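You operate a simulated robot arm through the tools that you are given. There is no shell and no other tool. Be economical: measure what you need, move in short steps, check, and stop when the job is done.

Carry out the task below with a simulated robot arm. There is one attempt and no reset: what you move stays moved.

## Task
Wash the green bottle from the orange crate and load it dry into the mortar.
Fine: lift it on to the green bench, wash it in the tub, hold it neck down till it has run dry, stand it in the mortar and shut the lid; the other bottles stay. Set down upright: what you pick out.

It is judged by the outcome, as a careful person would: the job done as asked, and still so three seconds after it is handed in. It fails if anything else is knocked over, pushed out of place, dropped, spilled or broken. A push-on lid holds only when it is set on centred and level and pressed home; a screw cap is set on level and turned clockwise until tight.

## Robot
A 7-joint arm with a three-finger gripper on a trunk, on a base that drives. Base frame: it is fixed to the floor where the robot stands at the start and does not move with it; the origin is under the middle of the robot, x ahead of it, y to its left, z up; the surface under the hand at the start is at about z = 80. Readings come in cm, rad, newtons and seconds.
With the tool pointing down near the work surface it reaches from about 48 to 94 cm from the robot's upright axis, wherever it stands. Its first joint turns from -2.897 to 2.897 rad. Places, roughly: inside of the mortar [70, 110, 70]; mortar lid [80, 110, 90]; top of the green bench [80, -20, 80]; wash tub [80, 190, 70]. Payload 2.69 kg.
The tool frame sits at the grasp point between the pads (the TCP): z along the fingers, y along the line on which they close. The tips reach 2.9 cm beyond it. Largest opening 12 cm; the body of the gripper starts 7.8 cm behind the TCP.
Orientation is told as [roll, pitch, yaw] about the base's x, y, z axes, in that order, counted from this pose: with the fingers straight down and closing along the base's y, the tool's x points along the base's -x, its y along +y and its z along -z.

## Interface
- The arm moves only by the tool play_rows. Its argument "deltas" is a list of rows, each a list of 7 numbers: the shift along the tool's x, y, z in units of 50 mm (1.0 is 50 mm), then the turn, a rotation vector about the tool's x, y, z in units of 5 degrees (1.0 is 5 degrees), then the finger opening in cm, from 0 to 12. In form: [[x, y, z, wx, wy, wz, fingers], ...]. A call has 1 to 8 rows; each row shifts and turns the commanded pose from where the row before left it, along the tool's axes as they then stand. A call with a number of a shift or a turn outside -1 to 1 is refused whole. Rows are played at 5 a second. More than 5 cm and 0.15 rad between two rows, or a gripper value outside its range, and nothing of the call is played. Where a pose cannot be reached the arm comes as near as it can. A force on the tool above 40 N (or 10 N above the force at the start of the call, whichever is more), or a blocked arm, ends the call early, and 0.2 s more pass. The fingers move at their own pace and stop on an object; they squeeze with about 44 N. The grip force told is the motor's: it shows also when the fingers shut on nothing. Time passes only in rows, and 0.2 s behind the last, so rows that do not move let the fingers close. The reply holds the time, the measured pose of the TCP, the force on the tool along the base axes, the opening and the grip force, in the units named above and with some noise, with the torque about the TCP (base axes, N m) and any sound that the robot's microphone picked up, and new pictures: "pictures" is both (left out), scene, wrist or none.
- Cameras (640 x 400 px; columns grow to the right, rows downward): "scene" is now at [23.74, 1.27, 128.98]; the picture's right is [0.18, -0.98, 0.00], its down [-0.67, -0.12, -0.74] and it looks along [0.72, 0.13, -0.68] (base axes); focal length 289 px, centre (320, 200). "wrist" rides on the gripper at [6.3, 0, -10.4] in the tool frame; the picture's right is [0.00, 1.00, 0.00], its down [-0.83, 0.00, -0.56] and it looks along [-0.56, 0.00, 0.83] (tool axes); focal length 275 px, centre (320, 200). There is no depth. A picture from a camera that has moved, and an enlarged one, comes with that camera's place and axes in the base frame and with its lens.
- lift_body(by): slides the trunk up (or, below 0, down) by that many cm; the arm and the scene camera ride with it, the base frame stays. It gives what a move gives, with no picture.
- steer(legs): drives the robot by 1 to 6 legs, each [ahead, left, turn to the left] in cm, cm and rad, along the robot's own axes; the way and the turn of a leg run together, so that a leg with both is an arc; at most 150 cm and 3.142 rad a leg. The arm and the cameras ride along, it lands a little off, and it stops where it bumps. It gives what a move gives, and a new picture of the scene camera.
- pan_tilt(pan, tilt): turns the head with the scene camera to pan (to the left, within 1.501 rad either way) and tilt (down, from -0.506 to 1.204), counted from straight ahead of the robot. It gives what a move gives, and a new picture of the scene camera.
- enlarge(camera, box): a new picture of the part [left, top, right, bottom] of that camera's present view, enlarged. The clock stands still meanwhile.
- close_job(): hands the job in; it is judged then, once.

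Go step by step. Nothing tells you exact positions but the pictures and the camera data: compare them with the known pose of the tool, close in by small moves and look again before you grip or let go. The budget is 120 turns and 260 pictures, counting those below and the enlarged ones. Unless the task says otherwise, let go and move clear before handing in, and close with one line.

The tools are called after ">>>" as name(argument=value, ...) on one line, values as JSON. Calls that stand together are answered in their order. play_rows: Moves the arm, as the interface text tells. Its arguments: {"type":"object","properties":{"deltas":{"type":"array","items":{"type":"array","items":{"type":"number"}}},"pictures":{"type":"string","enum":["both","scene","wrist","none"]}},"required":["deltas"]} The other tools are called the same way: lift_body (by) slides the trunk up or down; steer (legs) drives the base; pan_tilt (pan, tilt) turns the head that bears the scene camera; enlarge (camera, box) takes an enlarged picture of a part of a camera's view; close_job () hands the job in.

At the start:

```text
time: 0.0
position: [55.59, -7.88, 108.79]
tcp_rot: [0.001, -0.001, 0.0]
wrist_force: [-0.1, -0.2, -0.6]
ft_torque: [0.05, 0.02, 0.01]
finger_gap: 11.97
gripper_force: 0.2
trunk travel left (down, up): [-55.0, 6.3]
robot x, y, heading: [0.01, 0.36, -0.002]
head pan, tilt: [0.178, 0.744]
```

scene: 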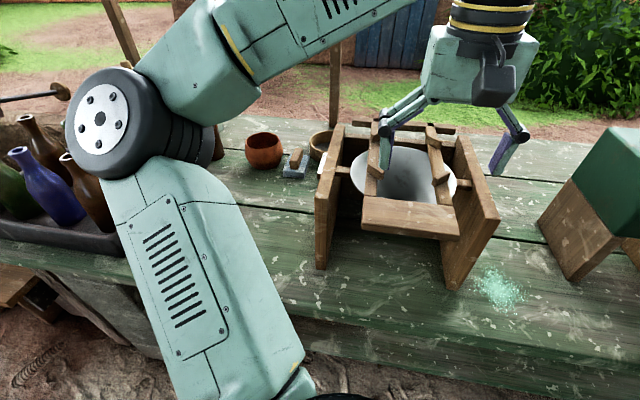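
wrist: 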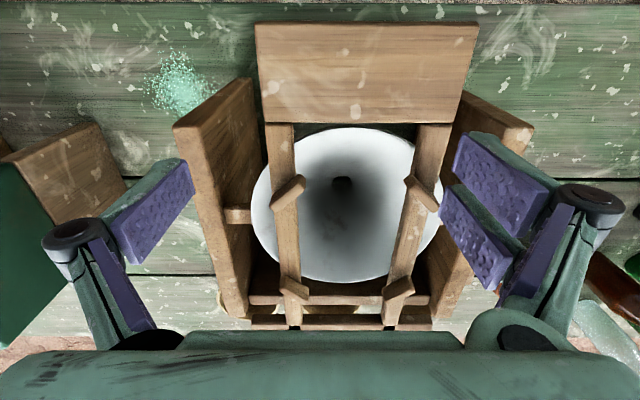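

I see the green bench with a wooden frame holding a funnel, and a dark tray of bottles to the left. I'll look around first to find the orange crate, mortar and tub.

>>> pan_tilt(pan=0.9, tilt=0.6)

>>> pan_tilt(pan=1.5, tilt=0.6)

>>> pan_tilt(pan=-0.7, tilt=0.6)

>>> pan_tilt(pan=-1.5, tilt=0.6)

```text
time: 1.1
position: [55.55, -7.75, 108.75]
tcp_rot: [0.0, 0.0, 0.0]
wrist_force: [-0.3, -0.1, -0.2]
ft_torque: [0.01, -0.01, -0.01]
finger_gap: 12.02
gripper_force: 0.2
trunk travel left (down, up): [-55.0, 6.3]
robot x, y, heading: [-0.18, 0.33, 0.001]
head pan, tilt: [0.901, 0.6]
camera scene: at [21.05, 6.71, 130.21], right [0.78, -0.62, 0.0], down [-0.35, -0.44, -0.82], along [0.51, 0.65, -0.57], focal length 289 px, centre (320, 200)
```

scene: 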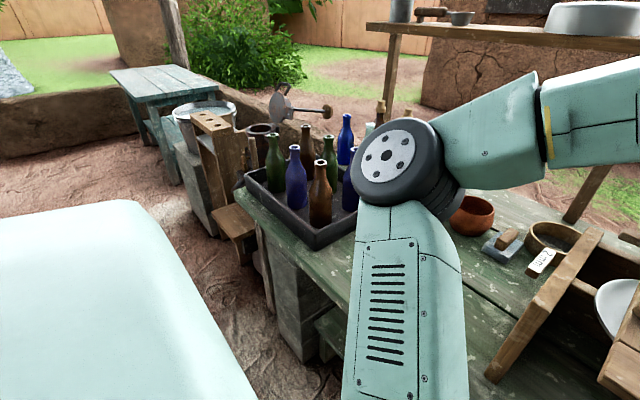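

```text
time: 2.1
position: [55.69, -7.74, 108.82]
tcp_rot: [0.002, 0.001, 0.0]
wrist_force: [-0.1, -0.1, -0.5]
ft_torque: [0.0, 0.05, 0.01]
finger_gap: 12.01
gripper_force: 0.1
trunk travel left (down, up): [-55.0, 6.3]
robot x, y, heading: [-0.22, -0.18, -0.003]
head pan, tilt: [1.499, 0.6]
camera scene: at [16.19, 8.61, 130.21], right [1.0, -0.07, 0.0], down [-0.04, -0.56, -0.83], along [0.06, 0.82, -0.56], focal length 289 px, centre (320, 200)
```

scene: 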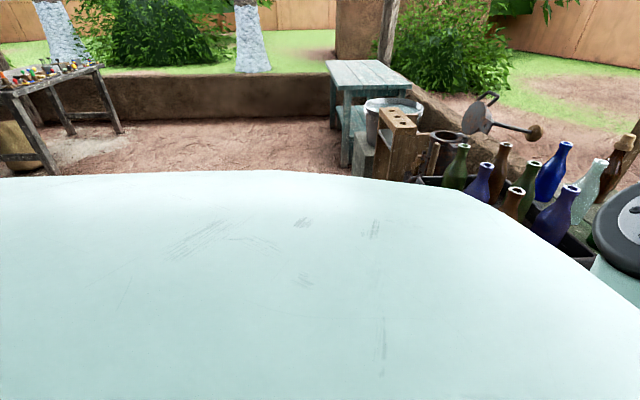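

```text
time: 4.2
position: [55.62, -7.86, 108.75]
tcp_rot: [0.0, 0.001, 0.001]
wrist_force: [-0.3, 0.8, -0.2]
ft_torque: [0.0, 0.04, -0.02]
finger_gap: 11.99
gripper_force: 0.1
trunk travel left (down, up): [-55.0, 6.3]
robot x, y, heading: [0.02, -0.01, -0.003]
head pan, tilt: [-0.7, 0.6]
camera scene: at [22.31, -5.9, 130.21], right [-0.64, -0.77, 0.0], down [-0.43, 0.36, -0.83], along [0.63, -0.53, -0.56], focal length 289 px, centre (320, 200)
```

scene: 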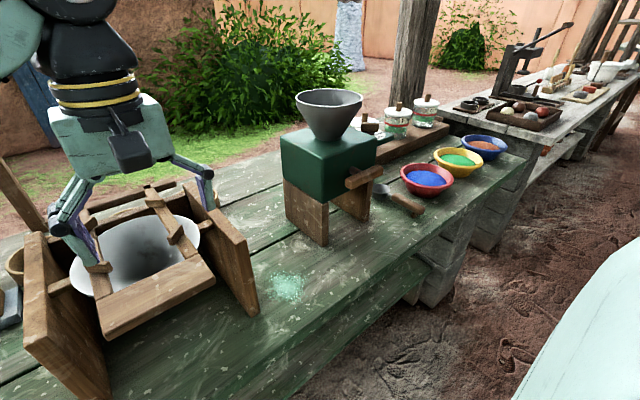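

```text
time: 5.3
position: [55.71, -7.9, 108.7]
tcp_rot: [-0.001, -0.001, 0.001]
wrist_force: [-0.1, 0.4, 0.0]
ft_torque: [-0.02, -0.01, 0.0]
finger_gap: 12.01
gripper_force: 0.1
trunk travel left (down, up): [-55.0, 6.3]
robot x, y, heading: [-0.22, -0.14, 0.003]
head pan, tilt: [-1.499, 0.6]
camera scene: at [16.19, -9.03, 130.21], right [-1.0, -0.07, 0.0], down [-0.04, 0.56, -0.83], along [0.06, -0.82, -0.56], focal length 289 px, centre (320, 200)
```

scene: 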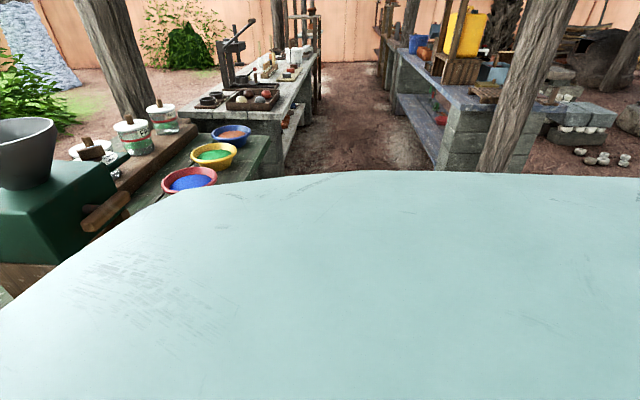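

No orange crate in view yet; it may be low, under the bench or behind me. I'll look further down.

>>> pan_tilt(pan=0.75, tilt=1.15)

>>> pan_tilt(pan=-0.7, tilt=1.15)

>>> pan_tilt(pan=1.5, tilt=0.3)

```text
time: 7.4
position: [55.55, -7.73, 108.71]
tcp_rot: [-0.001, 0.0, -0.001]
wrist_force: [-0.8, -0.4, -0.8]
ft_torque: [-0.01, -0.01, 0.0]
finger_gap: 12.0
gripper_force: 0.0
trunk travel left (down, up): [-55.0, 6.3]
robot x, y, heading: [-0.34, 0.04, 0.003]
head pan, tilt: [0.75, 1.15]
camera scene: at [19.91, 3.85, 126.04], right [0.68, -0.73, 0.0], down [-0.67, -0.62, -0.41], along [0.3, 0.28, -0.91], focal length 289 px, centre (320, 200)
```

scene: 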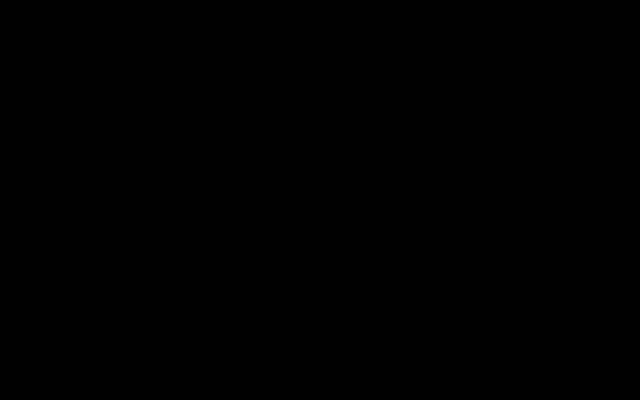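

```text
time: 8.9
position: [55.54, -7.71, 108.76]
tcp_rot: [0.0, 0.0, 0.0]
wrist_force: [0.5, -1.0, -0.6]
ft_torque: [0.0, -0.01, 0.01]
finger_gap: 12.0
gripper_force: 0.0
trunk travel left (down, up): [-55.0, 6.3]
robot x, y, heading: [-0.33, 0.29, -0.002]
head pan, tilt: [-0.7, 1.15]
camera scene: at [20.11, -4.04, 126.04], right [-0.64, -0.77, 0.0], down [-0.7, 0.59, -0.41], along [0.31, -0.26, -0.91], focal length 289 px, centre (320, 200)
```

scene: 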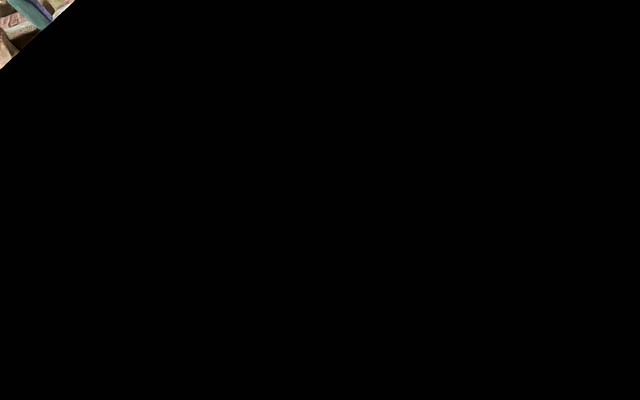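

```text
time: 11.0
position: [55.66, -7.8, 108.83]
tcp_rot: [0.001, 0.001, -0.001]
wrist_force: [-0.2, -0.3, 0.1]
ft_torque: [0.04, 0.0, 0.01]
finger_gap: 11.99
gripper_force: 0.1
trunk travel left (down, up): [-55.0, 6.3]
robot x, y, heading: [0.03, -0.19, 0.001]
head pan, tilt: [1.499, 0.3]
camera scene: at [16.22, 9.1, 132.96], right [1.0, -0.07, 0.0], down [-0.02, -0.3, -0.96], along [0.07, 0.95, -0.3], focal length 289 px, centre (320, 200)
```

scene: 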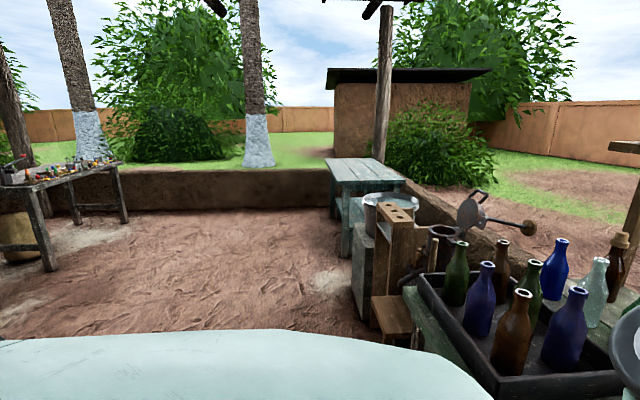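

Before moving I'll lift the trunk, then back away from the bench to see what is beneath and behind.

>>> lift_body(by=6)

>>> play_rows(deltas=[[0, 0, -1, 0, 0, 0, 6], [0, 0, -1, 0, 0, 0, 6], [1, 0, -0.5, 0, 0, 0, 4], [1, 0, 0, 0, 0, 0, 4]], pictures="none")

>>> pan_tilt(pan=0.2, tilt=0.5)

>>> steer(legs=[[-70, 0, 0]])

```text
time: 12.0
position: [55.51, -7.8, 114.79]
tcp_rot: [-0.001, 0.0, 0.0]
wrist_force: [0.6, -0.1, -0.5]
ft_torque: [0.02, 0.01, -0.01]
finger_gap: 11.99
gripper_force: 0.1
trunk travel left (down, up): [-61.0, 0.3]
robot x, y, heading: [-0.3, -0.13, 0.002]
head pan, tilt: [1.499, 0.3]
```

```text
refused: row 3 steps farther than a row can; nothing moved
```

```text
time: 13.5
position: [55.65, -7.83, 114.74]
tcp_rot: [0.0, -0.001, 0.0]
wrist_force: [0.3, -0.2, 0.3]
ft_torque: [0.0, 0.02, 0.02]
finger_gap: 12.01
gripper_force: 0.0
trunk travel left (down, up): [-61.0, 0.3]
robot x, y, heading: [-0.2, 0.03, 0.001]
head pan, tilt: [0.201, 0.499]
camera scene: at [24.47, 1.61, 137.12], right [0.2, -0.98, 0.0], down [-0.47, -0.1, -0.88], along [0.86, 0.18, -0.48], focal length 289 px, centre (320, 200)
```

scene: 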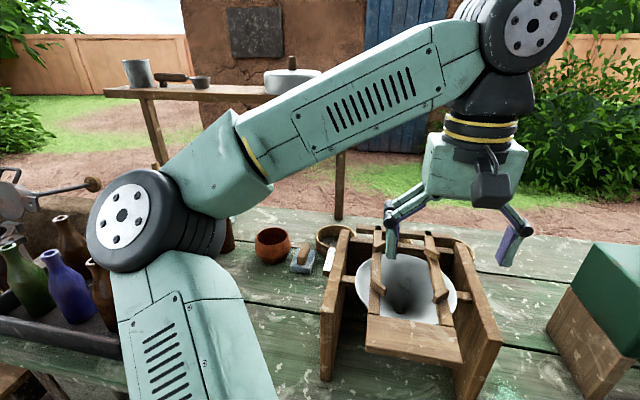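

```text
time: 17.3
position: [-14.27, -7.67, 114.73]
tcp_rot: [-0.002, -0.001, 0.003]
wrist_force: [-0.4, -1.2, 0.0]
ft_torque: [0.01, 0.02, 0.02]
finger_gap: 12.01
gripper_force: 0.0
trunk travel left (down, up): [-61.0, 0.3]
robot x, y, heading: [-69.63, -0.15, 0.007]
head pan, tilt: [0.201, 0.499]
camera scene: at [-45.48, 1.57, 137.13], right [0.2, -0.98, 0.0], down [-0.47, -0.1, -0.88], along [0.86, 0.18, -0.48], focal length 289 px, centre (320, 200)
```

scene: 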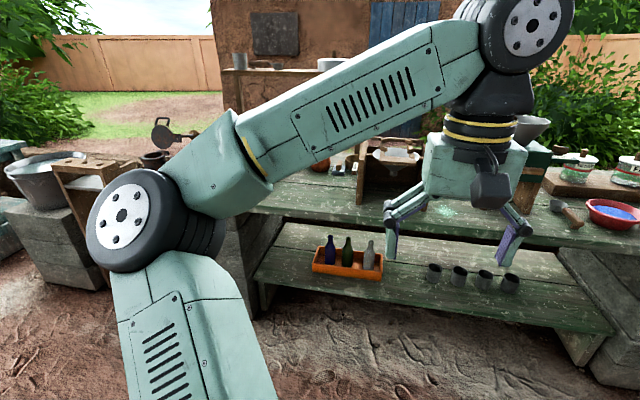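

There's the orange crate, on the bench's lower shelf with blue, green and clear bottles. I'll zoom in.

>>> enlarge(camera="scene", box=[280, 200, 440, 300])

>>> enlarge(camera="scene", box=[0, 100, 240, 250])

```text
4.00 times, centred on (360, 250) of scene
camera zoom: at [-45.48, 1.57, 137.13], right [0.2, -0.98, 0.0], down [-0.47, -0.1, -0.88], along [0.86, 0.18, -0.48], focal length 1155 px, centre (160, 0)
```

zoom: 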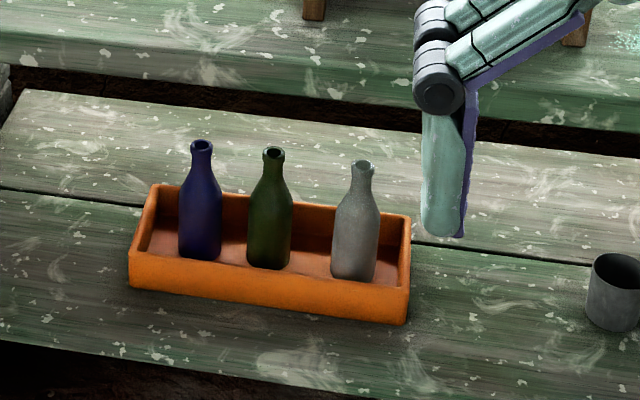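

```text
2.67 times, centred on (120, 175) of scene
camera zoom: at [-45.48, 1.57, 137.13], right [0.2, -0.98, 0.0], down [-0.47, -0.1, -0.88], along [0.86, 0.18, -0.48], focal length 770 px, centre (853, 267)
```

zoom: 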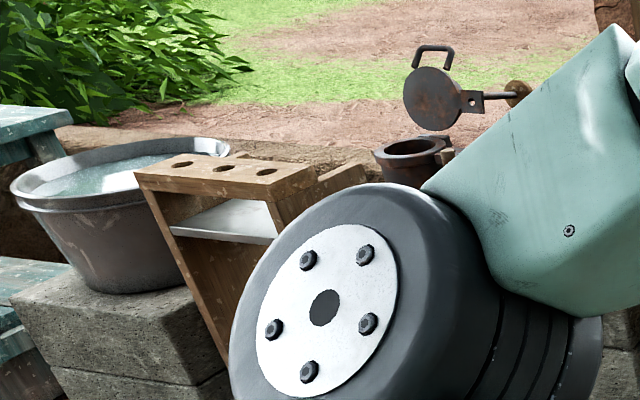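

The green bottle is the middle one, under the bench top, so I need a horizontal grasp. I'll turn the hand 180° about its axis first (camera on top), out here in the open.

>>> play_rows(deltas=[[0, 0, 0, 0, 0, -1, 12], [0, 0, 0, 0, 0, -1, 12], [0, 0, 0, 0, 0, -1, 12], [0, 0, 0, 0, 0, -1, 12], [0, 0, 0, 0, 0, -1, 12], [0, 0, 0, 0, 0, -1, 12], [0, 0, 0, 0, 0, -1, 12], [0, 0, 0, 0, 0, -1, 12]], pictures="none")

>>> play_rows(deltas=[[0, 0, 0, 0, 0, -1, 12], [0, 0, 0, 0, 0, -1, 12], [0, 0, 0, 0, 0, -1, 12], [0, 0, 0, 0, 0, -1, 12], [0, 0, 0, 0, 0, -1, 12], [0, 0, 0, 0, 0, -1, 12], [0, 0, 0, 0, 0, -1, 12], [0, 0, 0, 0, 0, -1, 12]], pictures="none")

>>> play_rows(deltas=[[0, 0, 0, 0, 0, -1, 12], [0, 0, 0, 0, 0, -1, 12], [0, 0, 0, 0, 0, -1, 12], [0, 0, 0, 0, 0, -1, 12], [0, 0, 0, 0, 0, -1, 12], [0, 0, 0, 0, 0, -1, 12], [0, 0, 0, 0, 0, -1, 12], [0, 0, 0, 0, 0, -1, 12]], pictures="none")

>>> play_rows(deltas=[[0, 0, 0, 0, 0, -1, 12], [0, 0, 0, 0, 0, -1, 12], [0, 0, 0, 0, 0, -1, 12], [0, 0, 0, 0, 0, -1, 12], [0, 0, 0, 0, 0, -1, 12], [0, 0, 0, 0, 0, -1, 12], [0, 0, 0, 0, 0, -1, 12], [0, 0, 0, 0, 0, -1, 12]], pictures="none")

>>> play_rows(deltas=[[0, 0, 0, 0, 0, -1, 12], [0, 0, 0, 0, 0, -1, 12], [0, 0, 0, 0, 0, -1, 12], [0, 0, 0, 0, 0, -1, 12]], pictures="scene")

```text
time: 19.1
position: [-14.21, -7.74, 114.73]
tcp_rot: [0.0, 0.001, 0.704]
wrist_force: [-0.3, -0.2, -0.1]
ft_torque: [0.01, 0.0, 0.0]
finger_gap: 11.99
gripper_force: 0.0
trunk travel left (down, up): [-61.0, 0.3]
robot x, y, heading: [-69.78, -0.35, 0.006]
head pan, tilt: [0.201, 0.499]
```

```text
time: 20.9
position: [-14.16, -7.65, 114.6]
tcp_rot: [0.001, 0.0, 1.401]
wrist_force: [-0.4, -1.6, -0.2]
ft_torque: [-0.02, 0.03, 0.02]
finger_gap: 12.0
gripper_force: 0.1
trunk travel left (down, up): [-61.0, 0.3]
robot x, y, heading: [-69.8, -0.04, 0.003]
head pan, tilt: [0.201, 0.499]
```

```text
time: 22.7
position: [-14.24, -7.66, 114.63]
tcp_rot: [0.0, 0.001, 2.099]
wrist_force: [-0.1, -0.3, 0.8]
ft_torque: [0.01, 0.02, 0.02]
finger_gap: 12.0
gripper_force: 0.0
trunk travel left (down, up): [-61.0, 0.3]
robot x, y, heading: [-69.9, -0.21, -0.0]
head pan, tilt: [0.201, 0.499]
```

```text
time: 24.5
position: [-14.29, -7.76, 114.81]
tcp_rot: [0.001, 0.0, 2.796]
wrist_force: [-0.1, -0.2, 0.1]
ft_torque: [0.0, 0.0, -0.03]
finger_gap: 12.01
gripper_force: 0.1
trunk travel left (down, up): [-61.0, 0.3]
robot x, y, heading: [-70.36, -0.46, 0.007]
head pan, tilt: [0.201, 0.499]
```

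```text
time: 25.5
position: [-14.2, -7.69, 114.8]
tcp_rot: [-0.002, 0.0, -3.139]
wrist_force: [-0.9, -1.1, -0.1]
ft_torque: [-0.02, -0.01, 0.02]
finger_gap: 11.99
gripper_force: 0.0
trunk travel left (down, up): [-61.0, 0.3]
robot x, y, heading: [-69.99, -0.0, 0.005]
head pan, tilt: [0.201, 0.499]
camera scene: at [-45.45, 1.57, 137.12], right [0.2, -0.98, 0.0], down [-0.47, -0.1, -0.88], along [0.86, 0.18, -0.48], focal length 289 px, centre (320, 200)
```

scene: 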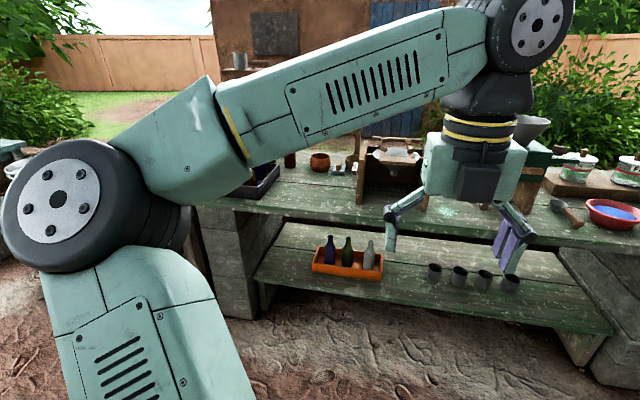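

Full roll worked. Now pitch the hand up to point forward.

>>> play_rows(deltas=[[0.3, 0, 0.1, 0, 1, 0, 12], [0.3, 0, 0.1, 0, 1, 0, 12], [0.3, 0, 0.1, 0, 1, 0, 12], [0.3, 0, 0.1, 0, 1, 0, 12], [0.3, 0, 0.1, 0, 1, 0, 12], [0.3, 0, 0.1, 0, 1, 0, 12], [0.3, 0, 0.1, 0, 1, 0, 12], [0.3, 0, 0.1, 0, 1, 0, 12]], pictures="none")

>>> play_rows(deltas=[[0.2, 0, 0.1, 0, 1, 0, 12], [0.2, 0, 0.1, 0, 1, 0, 12], [0.2, 0, 0.1, 0, 1, 0, 12], [0.2, 0, 0.1, 0, 1, 0, 12], [0.2, 0, 0.1, 0, 1, 0, 12], [0.2, 0, 0.1, 0, 1, 0, 12], [0.2, 0, 0.1, 0, 1, 0, 12], [0.2, 0, 0.1, 0, 1, 0, 12]], pictures="none")

>>> play_rows(deltas=[[0, 0, 0.1, 0, 1, 0, 12], [0, 0, 0.1, 0, 1, 0, 12]], pictures="both")

```text
time: 27.3
position: [-1.86, -7.77, 114.44]
tcp_rot: [0.0, 0.7, -3.138]
wrist_force: [-0.6, 0.3, 0.2]
ft_torque: [-0.03, 0.0, -0.01]
finger_gap: 12.0
gripper_force: 0.1
trunk travel left (down, up): [-61.0, 0.3]
robot x, y, heading: [-69.85, -0.26, 0.0]
head pan, tilt: [0.201, 0.499]
```

```text
time: 29.1
position: [5.65, -7.76, 119.18]
tcp_rot: [0.004, 1.395, -3.133]
wrist_force: [-0.6, 0.1, 0.5]
ft_torque: [-0.01, 0.02, 0.04]
finger_gap: 11.98
gripper_force: 0.1
trunk travel left (down, up): [-61.0, 0.3]
robot x, y, heading: [-69.72, 0.01, 0.005]
head pan, tilt: [0.201, 0.499]
```

```text
time: 29.7
position: [6.79, -7.76, 118.86]
tcp_rot: [2.387, 1.57, -0.749]
wrist_force: [0.5, 0.1, 0.5]
ft_torque: [-0.04, -0.01, -0.02]
finger_gap: 12.01
gripper_force: 0.1
trunk travel left (down, up): [-61.0, 0.3]
robot x, y, heading: [-69.98, -0.05, 0.004]
head pan, tilt: [0.201, 0.499]
camera scene: at [-45.42, 1.57, 137.11], right [0.2, -0.98, 0.0], down [-0.47, -0.1, -0.88], along [0.86, 0.18, -0.48], focal length 289 px, centre (320, 200)
camera wrist: at [-3.74, -7.65, 125.23], right [0.0, -1.0, 0.01], down [-0.56, -0.01, -0.83], along [0.83, 0.0, -0.56], focal length 275 px, centre (320, 200)
```

scene: 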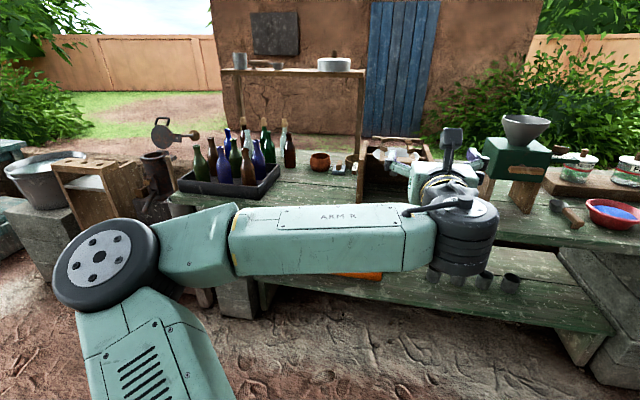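
wrist: 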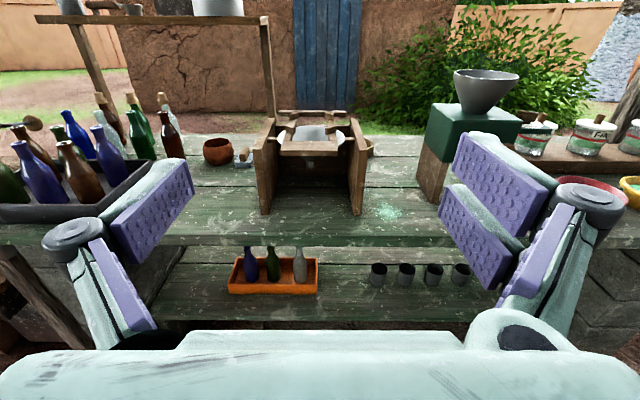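

The wrist view gives a second bearing: green bottle base ≈ (70, 11.4, 35), ~18 cm tall, ~6 cm wide. I'll align y, lower arm and trunk to about z = 43 out in the open, then approach.

>>> play_rows(deltas=[[-0.5, -0.6, -0.3, 0, 0, 0, 8.5], [-0.5, -0.6, -0.3, 0, 0, 0, 8.5], [-0.5, -0.6, -0.3, 0, 0, 0, 8.5], [-0.5, -0.6, -0.3, 0, 0, 0, 8.5], [-0.4, -0.6, -0.3, 0, 0, 0, 8.5], [-0.4, -0.6, -0.3, 0, 0, 0, 8.5], [-0.4, -0.23, 0, 0, 0, 0, 8.5]], pictures="none")

>>> lift_body(by=-55)

>>> play_rows(deltas=[[0, 0, 0, 0, 0, 0, 8.5]], pictures="both")

```text
time: 31.3
position: [1.29, 12.31, 103.68]
tcp_rot: [2.252, 1.571, -0.886]
wrist_force: [0.1, -0.3, 0.3]
ft_torque: [0.02, -0.02, 0.02]
finger_gap: 8.47
gripper_force: 0.0
out of reach, approached as far as the arm can: row 3, 4, 5, 6
trunk travel left (down, up): [-61.0, 0.3]
robot x, y, heading: [-69.63, -0.02, -0.002]
head pan, tilt: [0.201, 0.499]
```

```text
refused: -55 is not a number from -40 to 40
```

```text
time: 31.7
position: [1.21, 12.23, 103.67]
tcp_rot: [1.657, 1.571, -1.482]
wrist_force: [0.1, 0.4, 0.8]
ft_torque: [0.04, 0.01, -0.01]
finger_gap: 8.48
gripper_force: 0.1
trunk travel left (down, up): [-61.0, 0.3]
robot x, y, heading: [-69.71, -0.31, 0.007]
head pan, tilt: [0.201, 0.499]
camera scene: at [-45.45, 1.57, 137.12], right [0.2, -0.98, 0.0], down [-0.47, -0.1, -0.88], along [0.86, 0.18, -0.48], focal length 289 px, centre (320, 200)
camera wrist: at [-9.1, 12.34, 110.04], right [0.0, -1.0, 0.01], down [-0.56, -0.01, -0.83], along [0.83, 0.0, -0.56], focal length 275 px, centre (320, 200)
```

scene: 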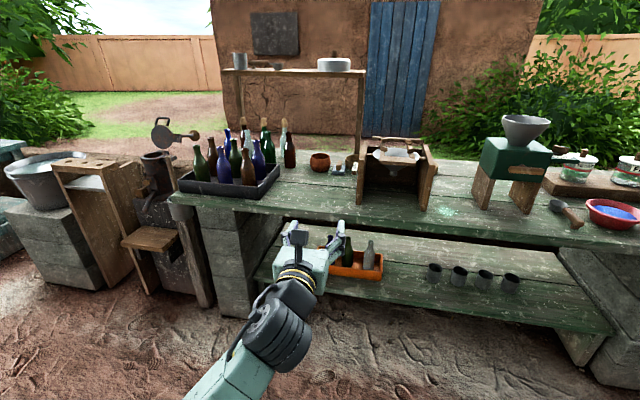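
wrist: 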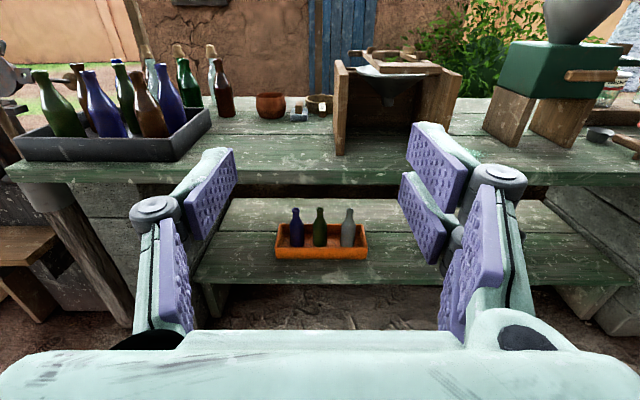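

Good clear view. Now lower the trunk and drive closer.

>>> lift_body(by=-40)

>>> lift_body(by=-18)

>>> steer(legs=[[36, 0, 0]])

>>> play_rows(deltas=[[0, 0, 0, 0, 0, 0, 8.5]], pictures="wrist")

```text
time: 35.6
position: [1.4, 12.2, 63.88]
tcp_rot: [-1.822, 1.564, 1.321]
wrist_force: [0.1, 0.8, 0.3]
ft_torque: [0.0, 0.0, -0.01]
finger_gap: 8.48
gripper_force: 0.0
trunk travel left (down, up): [-21.0, 40.3]
robot x, y, heading: [-69.82, -0.08, 0.007]
head pan, tilt: [0.201, 0.499]
```

```text
time: 36.6
position: [1.47, 11.02, 59.8]
tcp_rot: [-1.522, 1.357, 1.605]
wrist_force: [-0.8, -0.6, -0.3]
ft_torque: [0.01, 0.0, 0.01]
finger_gap: 8.46
gripper_force: 0.1
trunk travel left (down, up): [-14.9, 46.4]
robot x, y, heading: [-69.83, 0.33, 0.007]
head pan, tilt: [0.201, 0.499]
stopped: the arm was blocked; the commanded pose is now the measured one
```

```text
time: 38.9
position: [37.73, 10.46, 59.67]
tcp_rot: [-1.515, 1.358, 1.604]
wrist_force: [1.1, 0.7, 0.0]
ft_torque: [-0.02, 0.0, 0.02]
finger_gap: 8.5
gripper_force: 0.1
trunk travel left (down, up): [-14.9, 46.4]
robot x, y, heading: [-33.55, -0.36, -0.007]
head pan, tilt: [0.201, 0.499]
camera scene: at [-9.37, 1.14, 91.2], right [0.19, -0.98, 0.0], down [-0.47, -0.09, -0.88], along [0.86, 0.17, -0.48], focal length 289 px, centre (320, 200)
```

scene: 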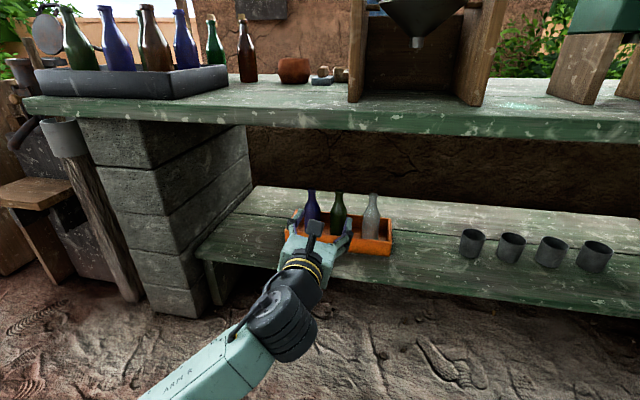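

```text
time: 39.3
position: [37.88, 10.5, 59.57]
tcp_rot: [-1.51, 1.354, 1.606]
wrist_force: [-0.2, -0.6, 0.8]
ft_torque: [-0.01, 0.0, 0.0]
finger_gap: 8.53
gripper_force: 0.0
trunk travel left (down, up): [-14.9, 46.4]
robot x, y, heading: [-33.93, -0.07, -0.007]
head pan, tilt: [0.201, 0.499]
camera wrist: at [27.5, 9.35, 65.98], right [-0.03, -0.98, -0.21], down [-0.56, 0.19, -0.81], along [0.83, 0.1, -0.55], focal length 275 px, centre (320, 200)
```

wrist: 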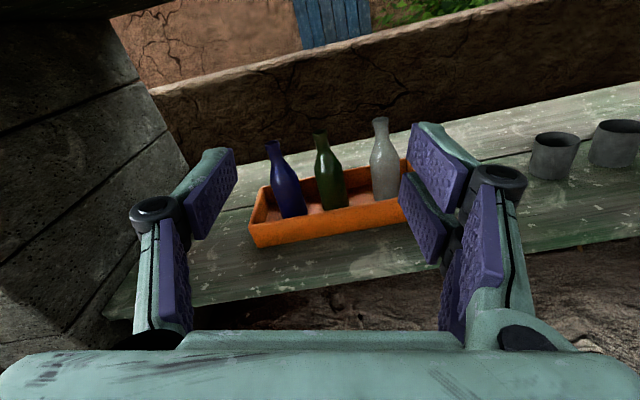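

The trunk stopped as the elbow hung too low and the hand rolled ~12°. I'll back up a little, raise the trunk, level the hand and extend the arm so that the elbow comes up.

>>> steer(legs=[[-16, 0, 0]])

>>> lift_body(by=6)

>>> play_rows(deltas=[[0, 0, 0.5, 0, 0, -0.8, 8.5], [0, 0, 0.5, 0, 0, -0.8, 8.5], [0, 0, 0.5, 0, 0, -0.8, 8.5], [0, 0, 0.5, 0, 0, 0, 8.5]], pictures="both")

```text
time: 40.7
position: [21.9, 10.59, 59.56]
tcp_rot: [-1.504, 1.355, 1.613]
wrist_force: [-0.5, -0.4, 0.6]
ft_torque: [0.04, 0.0, -0.03]
finger_gap: 8.47
gripper_force: 0.0
trunk travel left (down, up): [-14.9, 46.4]
robot x, y, heading: [-49.79, -0.07, -0.003]
head pan, tilt: [0.201, 0.499]
camera scene: at [-25.26, 1.36, 91.11], right [0.2, -0.98, 0.0], down [-0.47, -0.09, -0.88], along [0.86, 0.17, -0.48], focal length 289 px, centre (320, 200)
```

scene: 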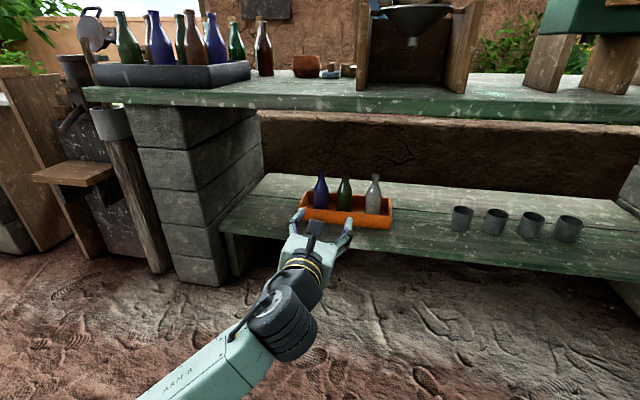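

```text
time: 41.7
position: [21.94, 10.6, 65.33]
tcp_rot: [-1.497, 1.356, 1.621]
wrist_force: [-0.1, -0.6, -0.3]
ft_torque: [0.03, -0.01, -0.01]
finger_gap: 8.52
gripper_force: 0.0
trunk travel left (down, up): [-20.9, 40.4]
robot x, y, heading: [-49.41, 0.29, -0.003]
head pan, tilt: [0.201, 0.499]
```

```text
time: 42.7
position: [32.02, 10.59, 65.32]
tcp_rot: [-0.26, 1.555, 2.861]
wrist_force: [0.0, -0.1, -0.7]
ft_torque: [-0.02, 0.03, -0.02]
finger_gap: 8.49
gripper_force: 0.0
trunk travel left (down, up): [-20.9, 40.4]
robot x, y, heading: [-49.71, 0.14, -0.001]
head pan, tilt: [0.201, 0.499]
camera scene: at [-25.17, 1.45, 97.06], right [0.2, -0.98, 0.0], down [-0.47, -0.09, -0.88], along [0.86, 0.17, -0.48], focal length 289 px, centre (320, 200)
camera wrist: at [21.69, 10.75, 71.92], right [-0.02, -1.0, 0.0], down [-0.57, 0.01, -0.82], along [0.82, -0.02, -0.57], focal length 275 px, centre (320, 200)
```

scene: 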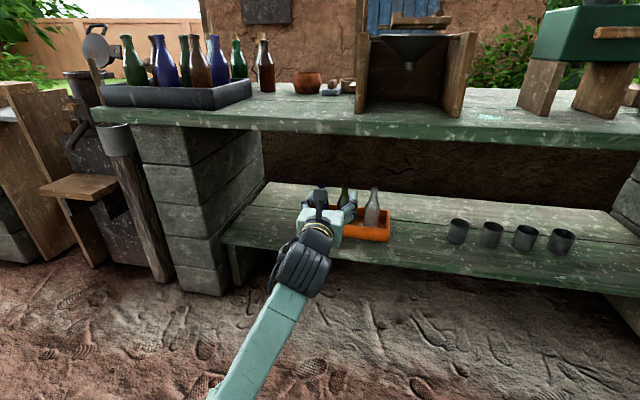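
wrist: 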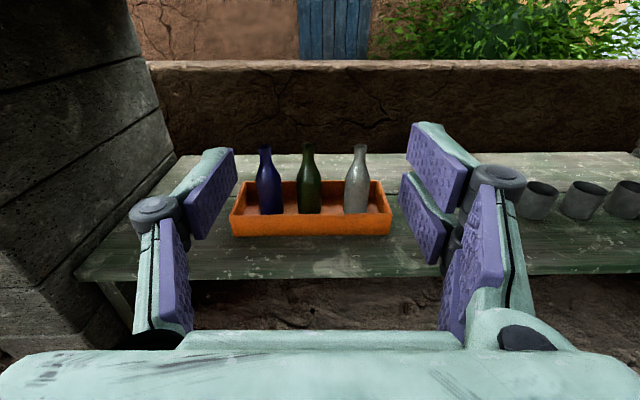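

Hand is level again and centred close to the bottle. Now descend with the arm to grip height, still in front of the shelf.

>>> play_rows(deltas=[[-0.7, 0, 0, 0.2, 0, 0, 8.5], [-0.7, 0, 0, 0, 0, 0, 8.5], [-0.7, 0, 0, 0, 0, 0, 8.5], [-0.7, 0, 0, 0, 0, 0, 8.5], [-0.7, -0.1, 0, 0, 0, 0, 8.5], [-0.7, -0.1, 0, 0, 0, 0, 8.5]], pictures="both")

```text
time: 43.3
position: [31.59, 10.09, 68.85]
tcp_rot: [-2.009, 1.332, 1.128]
wrist_force: [-0.2, 0.4, -0.2]
ft_torque: [0.0, 0.01, -0.02]
finger_gap: 8.5
gripper_force: 0.0
trunk travel left (down, up): [-20.9, 40.4]
robot x, y, heading: [-49.61, 0.02, -0.004]
head pan, tilt: [0.201, 0.499]
stopped in row 2: the arm was blocked; the commanded pose is now the measured one
camera scene: at [-25.61, 1.23, 97.48], right [0.2, -0.98, 0.0], down [-0.46, -0.09, -0.88], along [0.86, 0.17, -0.47], focal length 289 px, centre (320, 200)
camera wrist: at [20.67, 8.88, 73.99], right [0.01, -0.98, -0.21], down [-0.47, 0.18, -0.86], along [0.88, 0.1, -0.46], focal length 275 px, centre (320, 200)
```

scene: 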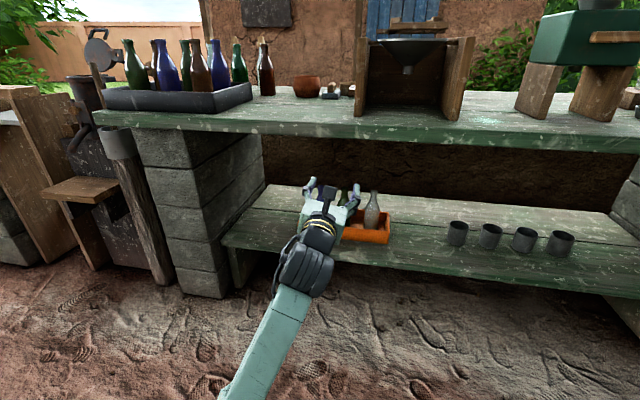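
wrist: 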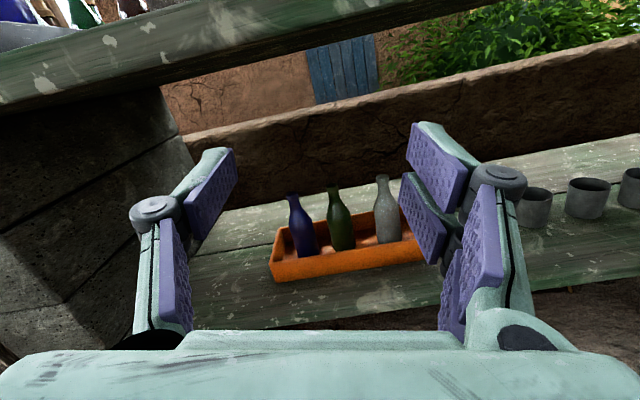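

The elbow flipped low and hits the floor. I'll back off, raise the trunk and take the hand to a downward-slanting pose to get the elbow up again; I'll then pick with the hand slanting ~25° down instead of level.

>>> steer(legs=[[-25, 0, 0]])

>>> lift_body(by=40)

>>> play_rows(deltas=[[0.2, 0, 0.2, 0, -1, -0.8, 8.5], [0.2, 0.3, 0.2, 0, -1, -0.8, 8.5], [0, 0.5, 0.2, 0, -1, -0.8, 8.5], [0, 0.5, 0, 0, -1, 0, 8.5], [0, 0.5, 0, 0, -1, 0, 8.5], [0, 0.5, 0, 0, -1, 0, 8.5], [0, 0.5, 0, 0, -1, 0, 8.5], [0, 0.5, 0, 0, -1, 0, 8.5]], pictures="scene")

```text
time: 45.1
position: [6.78, 10.1, 68.65]
tcp_rot: [-2.003, 1.331, 1.134]
wrist_force: [-0.6, 0.2, -0.1]
ft_torque: [-0.02, -0.02, 0.01]
finger_gap: 8.51
gripper_force: 0.0
trunk travel left (down, up): [-20.9, 40.4]
robot x, y, heading: [-74.76, -0.09, -0.005]
head pan, tilt: [0.201, 0.499]
camera scene: at [-50.45, 1.31, 97.42], right [0.19, -0.98, 0.0], down [-0.47, -0.09, -0.88], along [0.86, 0.17, -0.47], focal length 289 px, centre (320, 200)
```

scene: 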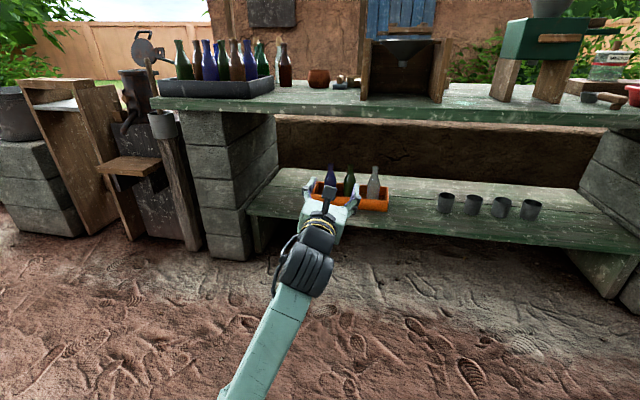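

```text
time: 49.0
position: [7.03, 10.14, 108.05]
tcp_rot: [-1.989, 1.335, 1.148]
wrist_force: [-0.8, 0.1, 0.0]
ft_torque: [-0.02, 0.0, 0.0]
finger_gap: 8.51
gripper_force: 0.0
trunk travel left (down, up): [-60.9, 0.4]
robot x, y, heading: [-74.59, 0.01, -0.009]
head pan, tilt: [0.201, 0.499]
```

```text
time: 50.8
position: [9.89, -6.65, 109.58]
tcp_rot: [-0.009, 0.97, -3.139]
wrist_force: [0.1, 0.2, 0.4]
ft_torque: [0.0, 0.0, -0.05]
finger_gap: 8.5
gripper_force: 0.1
trunk travel left (down, up): [-60.9, 0.4]
robot x, y, heading: [-74.64, -0.18, -0.003]
head pan, tilt: [0.201, 0.499]
camera scene: at [-50.12, 1.48, 137.05], right [0.19, -0.98, 0.0], down [-0.47, -0.09, -0.88], along [0.86, 0.17, -0.48], focal length 289 px, centre (320, 200)
```

scene: 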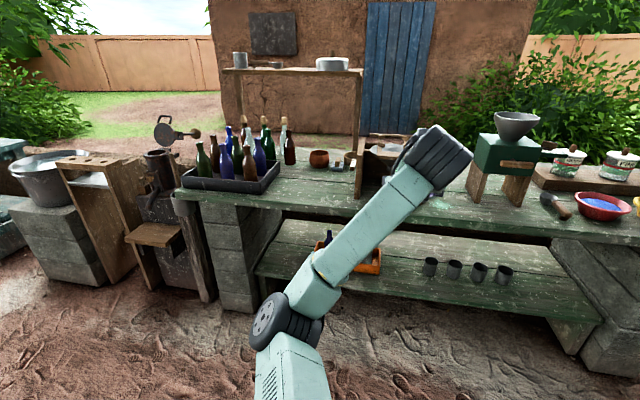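

The elbow is still lower than I'd like. I'll continue pitching to tool-down to recover the start posture.

>>> play_rows(deltas=[[-0.5, 0, 0, 0, -1, 0, 8.5], [-0.5, 0, 0, 0, -1, 0, 8.5], [-0.5, 0, 0, 0, -1, 0, 8.5], [-0.5, 0, 0, 0, -1, 0, 8.5], [-0.5, 0, 0, 0, -1, 0, 8.5], [-0.5, 0, -0.3, 0, -1, 0, 8.5], [-0.5, 0, -0.3, 0, -1, 0, 8.5], [-0.5, 0, -0.3, 0, -1, 0, 8.5]], pictures="none")

>>> play_rows(deltas=[[-0.3, 0, -0.3, 0, -1, 0, 8.5], [-0.3, 0, -0.3, 0, -1, 0, 8.5], [-0.3, 0, -0.3, 0, -1, 0, 8.5]], pictures="scene")

```text
time: 52.6
position: [-7.46, -6.97, 101.46]
tcp_rot: [-0.007, 0.271, -3.132]
wrist_force: [-0.4, -0.1, -0.1]
ft_torque: [-0.02, 0.02, -0.02]
finger_gap: 8.5
gripper_force: 0.0
trunk travel left (down, up): [-60.9, 0.4]
robot x, y, heading: [-74.32, -0.17, -0.004]
head pan, tilt: [0.201, 0.499]
```

```text
time: 53.4
position: [-12.64, -7.07, 104.81]
tcp_rot: [-0.004, 0.009, -3.131]
wrist_force: [-0.2, -0.2, -0.2]
ft_torque: [0.01, -0.01, -0.01]
finger_gap: 8.5
gripper_force: 0.2
trunk travel left (down, up): [-60.9, 0.4]
robot x, y, heading: [-74.43, -0.14, -0.005]
head pan, tilt: [0.201, 0.499]
camera scene: at [-50.14, 1.5, 137.06], right [0.19, -0.98, 0.0], down [-0.47, -0.09, -0.88], along [0.86, 0.17, -0.48], focal length 289 px, centre (320, 200)
```

scene: 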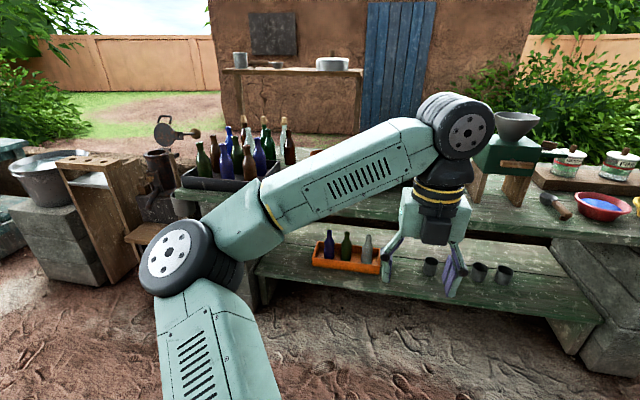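

Posture recovered. Now pitch the hand to 60° from vertical while reaching out, keeping the height; pick will be done like that.

>>> play_rows(deltas=[[0.38, 0, 0, 0, 1, 0, 8.5], [0.38, 0, 0.03, 0, 1, 0, 8.5], [0.37, 0, 0.07, 0, 1, 0, 8.5], [0.37, 0, 0.1, 0, 1, 0, 8.5], [0.36, 0, 0.13, 0, 1, 0, 8.5], [0.34, 0, 0.16, 0, 1, 0, 8.5], [0.33, 0, 0.19, 0, 1, 0, 8.5], [0.31, 0, 0.22, 0, 1, 0, 8.5]], pictures="none")

>>> play_rows(deltas=[[0.29, 0, 0.24, 0, 1, 0, 8.5], [0.27, 0, 0.27, 0, 1, 0, 8.5], [0.24, 0, 0.29, 0, 1, 0, 8.5], [0.22, 0, 0.31, 0, 1, 0, 8.5]], pictures="scene")

```text
time: 55.2
position: [2.6, -6.8, 105.14]
tcp_rot: [-0.008, 0.712, -3.137]
wrist_force: [-0.3, 0.3, 0.4]
ft_torque: [0.01, -0.02, -0.01]
finger_gap: 8.45
gripper_force: 0.1
trunk travel left (down, up): [-60.9, 0.4]
robot x, y, heading: [-74.9, 0.16, -0.006]
head pan, tilt: [0.201, 0.499]
```

```text
time: 56.2
position: [10.31, -6.81, 105.24]
tcp_rot: [-0.012, 1.058, 3.143]
wrist_force: [-0.4, 0.6, 0.1]
ft_torque: [-0.01, -0.01, 0.0]
finger_gap: 8.49
gripper_force: 0.1
trunk travel left (down, up): [-60.9, 0.4]
robot x, y, heading: [-74.81, 0.13, -0.008]
head pan, tilt: [0.201, 0.499]
camera scene: at [-50.09, 1.5, 137.05], right [0.19, -0.98, 0.0], down [-0.47, -0.09, -0.88], along [0.86, 0.17, -0.48], focal length 289 px, centre (320, 200)
```

scene: 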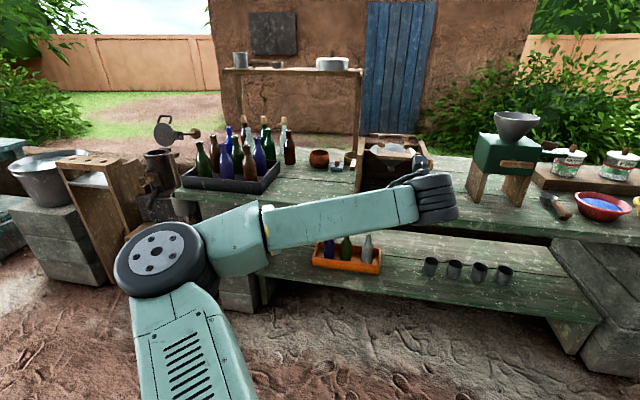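

Good posture. Shift the base left so the hand lines up with y ≈ 12, lower the trunk, and approach.

>>> lift_body(by=-40)

>>> lift_body(by=-20)

>>> steer(legs=[[0, 18.7, 0.008], [38, 0, 0]])

>>> play_rows(deltas=[[0, 0, 0, 0, 0, 0, 8.5]], pictures="wrist")

```text
time: 60.0
position: [10.26, -6.75, 65.24]
tcp_rot: [-0.011, 1.057, 3.143]
wrist_force: [0.6, 0.6, 0.2]
ft_torque: [0.01, 0.02, 0.01]
finger_gap: 8.49
gripper_force: 0.1
trunk travel left (down, up): [-20.9, 40.4]
robot x, y, heading: [-74.86, 0.23, -0.002]
head pan, tilt: [0.201, 0.499]
```

```text
time: 62.4
position: [10.07, -7.04, 52.9]
tcp_rot: [-0.017, 1.066, 3.134]
wrist_force: [0.1, -1.2, 0.2]
ft_torque: [0.02, -0.01, 0.01]
finger_gap: 8.51
gripper_force: 0.1
trunk travel left (down, up): [-7.8, 53.5]
robot x, y, heading: [-74.85, 0.21, -0.005]
head pan, tilt: [0.201, 0.499]
stopped: the arm was blocked; the commanded pose is now the measured one
```

```text
time: 66.4
position: [47.16, 11.54, 52.93]
tcp_rot: [-0.021, 1.065, 3.134]
wrist_force: [0.0, -0.1, 0.1]
ft_torque: [-0.01, 0.02, -0.03]
finger_gap: 8.52
gripper_force: 0.1
trunk travel left (down, up): [-7.8, 53.5]
robot x, y, heading: [-37.68, 18.43, -0.004]
head pan, tilt: [0.201, 0.499]
camera scene: at [-13.29, 19.93, 84.31], right [0.2, -0.98, 0.0], down [-0.46, -0.09, -0.88], along [0.86, 0.17, -0.47], focal length 289 px, centre (320, 200)
```

scene: 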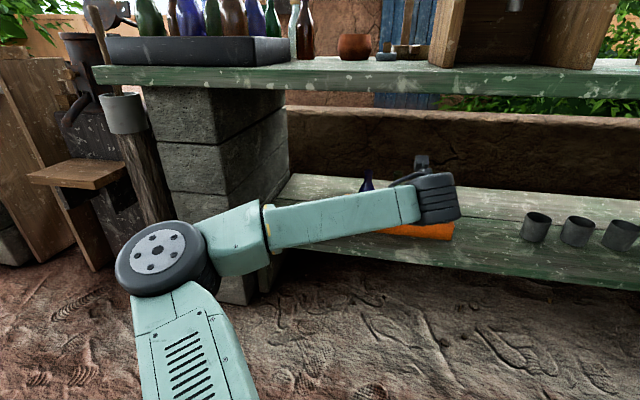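

```text
time: 66.8
position: [47.22, 11.64, 52.92]
tcp_rot: [-0.02, 1.065, 3.134]
wrist_force: [-0.3, 0.5, 0.7]
ft_torque: [0.0, 0.02, 0.02]
finger_gap: 8.48
gripper_force: 0.0
trunk travel left (down, up): [-7.8, 53.5]
robot x, y, heading: [-37.69, 18.63, -0.0]
head pan, tilt: [0.201, 0.499]
camera wrist: at [41.25, 11.52, 63.6], right [0.01, -1.0, -0.01], down [-0.89, -0.01, -0.46], along [0.46, 0.01, -0.89], focal length 275 px, centre (320, 200)
```

wrist: 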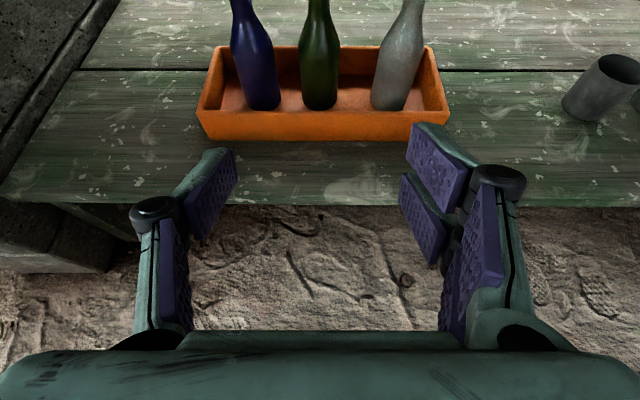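

The trunk bottoms out ~10 cm early again. Wrist view confirms bottle at about (71, 12). I'll ease up the trunk, and go down with the arm at a steeper pitch.

>>> lift_body(by=2)

>>> play_rows(deltas=[[-0.5, 0, 0.28, 0, -1, 0, 8.5], [-0.48, 0, 0.32, 0, -1, 0, 8.5], [-0.45, 0, 0.37, 0, -1, 0, 8.5], [-0.42, 0, 0.4, 0, 0, 0, 8.5]], pictures="both")

```text
time: 67.5
position: [47.39, 11.74, 54.1]
tcp_rot: [-0.021, 1.059, 3.135]
wrist_force: [1.0, 0.7, 1.3]
ft_torque: [0.02, -0.01, -0.01]
finger_gap: 8.49
gripper_force: 0.1
trunk travel left (down, up): [-9.8, 51.5]
robot x, y, heading: [-37.36, 18.76, -0.004]
head pan, tilt: [0.201, 0.499]
```

```text
time: 68.5
position: [47.26, 11.71, 42.59]
tcp_rot: [-0.011, 0.796, -3.141]
wrist_force: [-1.2, -1.5, 1.6]
ft_torque: [-0.01, -0.01, -0.02]
finger_gap: 8.49
gripper_force: 0.0
trunk travel left (down, up): [-9.8, 51.5]
robot x, y, heading: [-37.49, 18.27, -0.004]
head pan, tilt: [0.201, 0.499]
camera scene: at [-13.01, 19.98, 85.94], right [0.2, -0.98, 0.0], down [-0.47, -0.09, -0.88], along [0.86, 0.17, -0.48], focal length 289 px, centre (320, 200)
camera wrist: at [44.29, 11.62, 54.62], right [0.01, -1.0, -0.01], down [-0.98, -0.01, -0.21], along [0.21, 0.01, -0.98], focal length 275 px, centre (320, 200)
```

scene: 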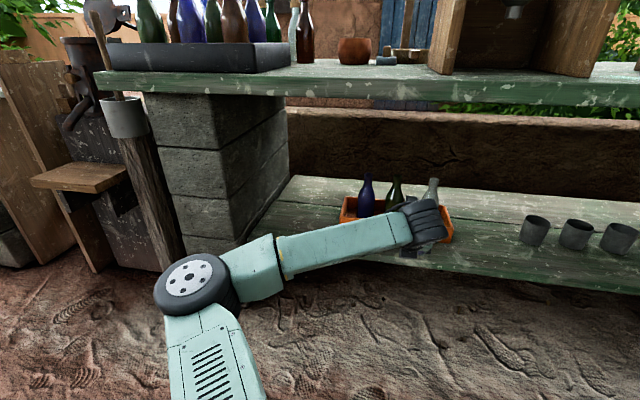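
wrist: 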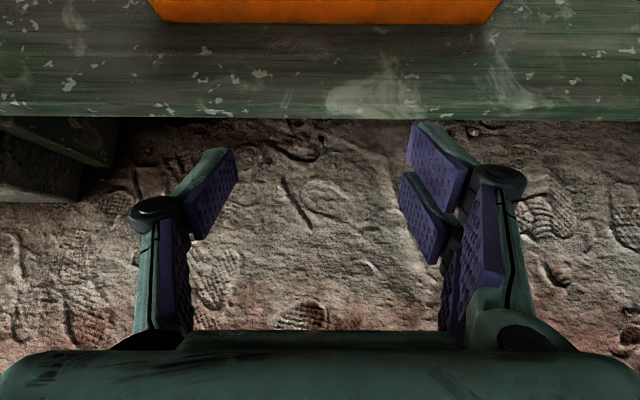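

Height fine, crate front ≈ x 64. Raise slightly and drive in 12 cm, then check.

>>> play_rows(deltas=[[0.19, 0, -0.19, 0, 0, 0, 8.5]], pictures="none")

>>> steer(legs=[[12, 0, 0]])

>>> play_rows(deltas=[[0, 0, 0, 0, 0, 0, 8.5]], pictures="wrist")

```text
time: 68.9
position: [47.32, 11.71, 44.06]
tcp_rot: [-0.012, 0.798, 3.139]
wrist_force: [0.8, 0.5, 0.3]
ft_torque: [-0.04, 0.01, -0.03]
finger_gap: 8.5
gripper_force: 0.2
trunk travel left (down, up): [-9.8, 51.5]
robot x, y, heading: [-37.34, 18.06, 0.001]
head pan, tilt: [0.201, 0.499]
```

```text
time: 70.1
position: [59.14, 11.71, 43.88]
tcp_rot: [-0.011, 0.797, 3.141]
wrist_force: [0.1, 0.0, -1.0]
ft_torque: [0.0, 0.01, -0.03]
finger_gap: 8.52
gripper_force: 0.0
trunk travel left (down, up): [-9.8, 51.5]
robot x, y, heading: [-25.88, 18.71, -0.005]
head pan, tilt: [0.201, 0.499]
camera scene: at [-1.22, 19.95, 85.93], right [0.2, -0.98, 0.0], down [-0.47, -0.09, -0.88], along [0.86, 0.17, -0.48], focal length 289 px, centre (320, 200)
```

scene: 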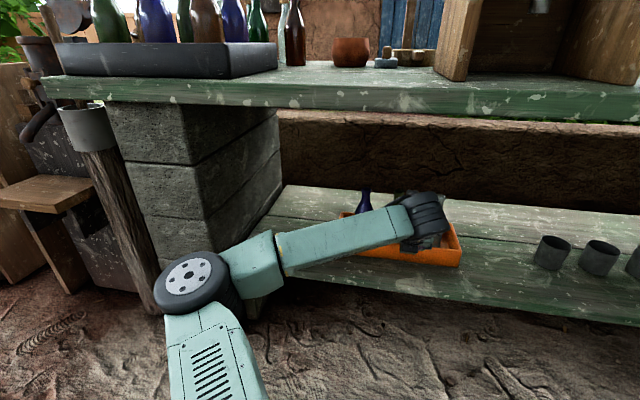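

```text
time: 70.5
position: [59.2, 11.67, 44.12]
tcp_rot: [-0.01, 0.799, 3.142]
wrist_force: [0.2, 0.0, 0.2]
ft_torque: [-0.03, 0.01, 0.01]
finger_gap: 8.52
gripper_force: 0.1
trunk travel left (down, up): [-9.8, 51.5]
robot x, y, heading: [-25.88, 18.4, -0.005]
head pan, tilt: [0.201, 0.499]
camera wrist: at [56.1, 11.61, 55.95], right [0.01, -1.0, -0.01], down [-0.98, -0.01, -0.21], along [0.21, 0.01, -0.98], focal length 275 px, centre (320, 200)
```

wrist: 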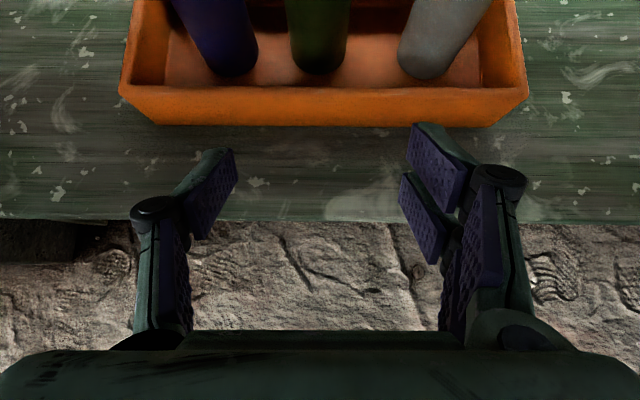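

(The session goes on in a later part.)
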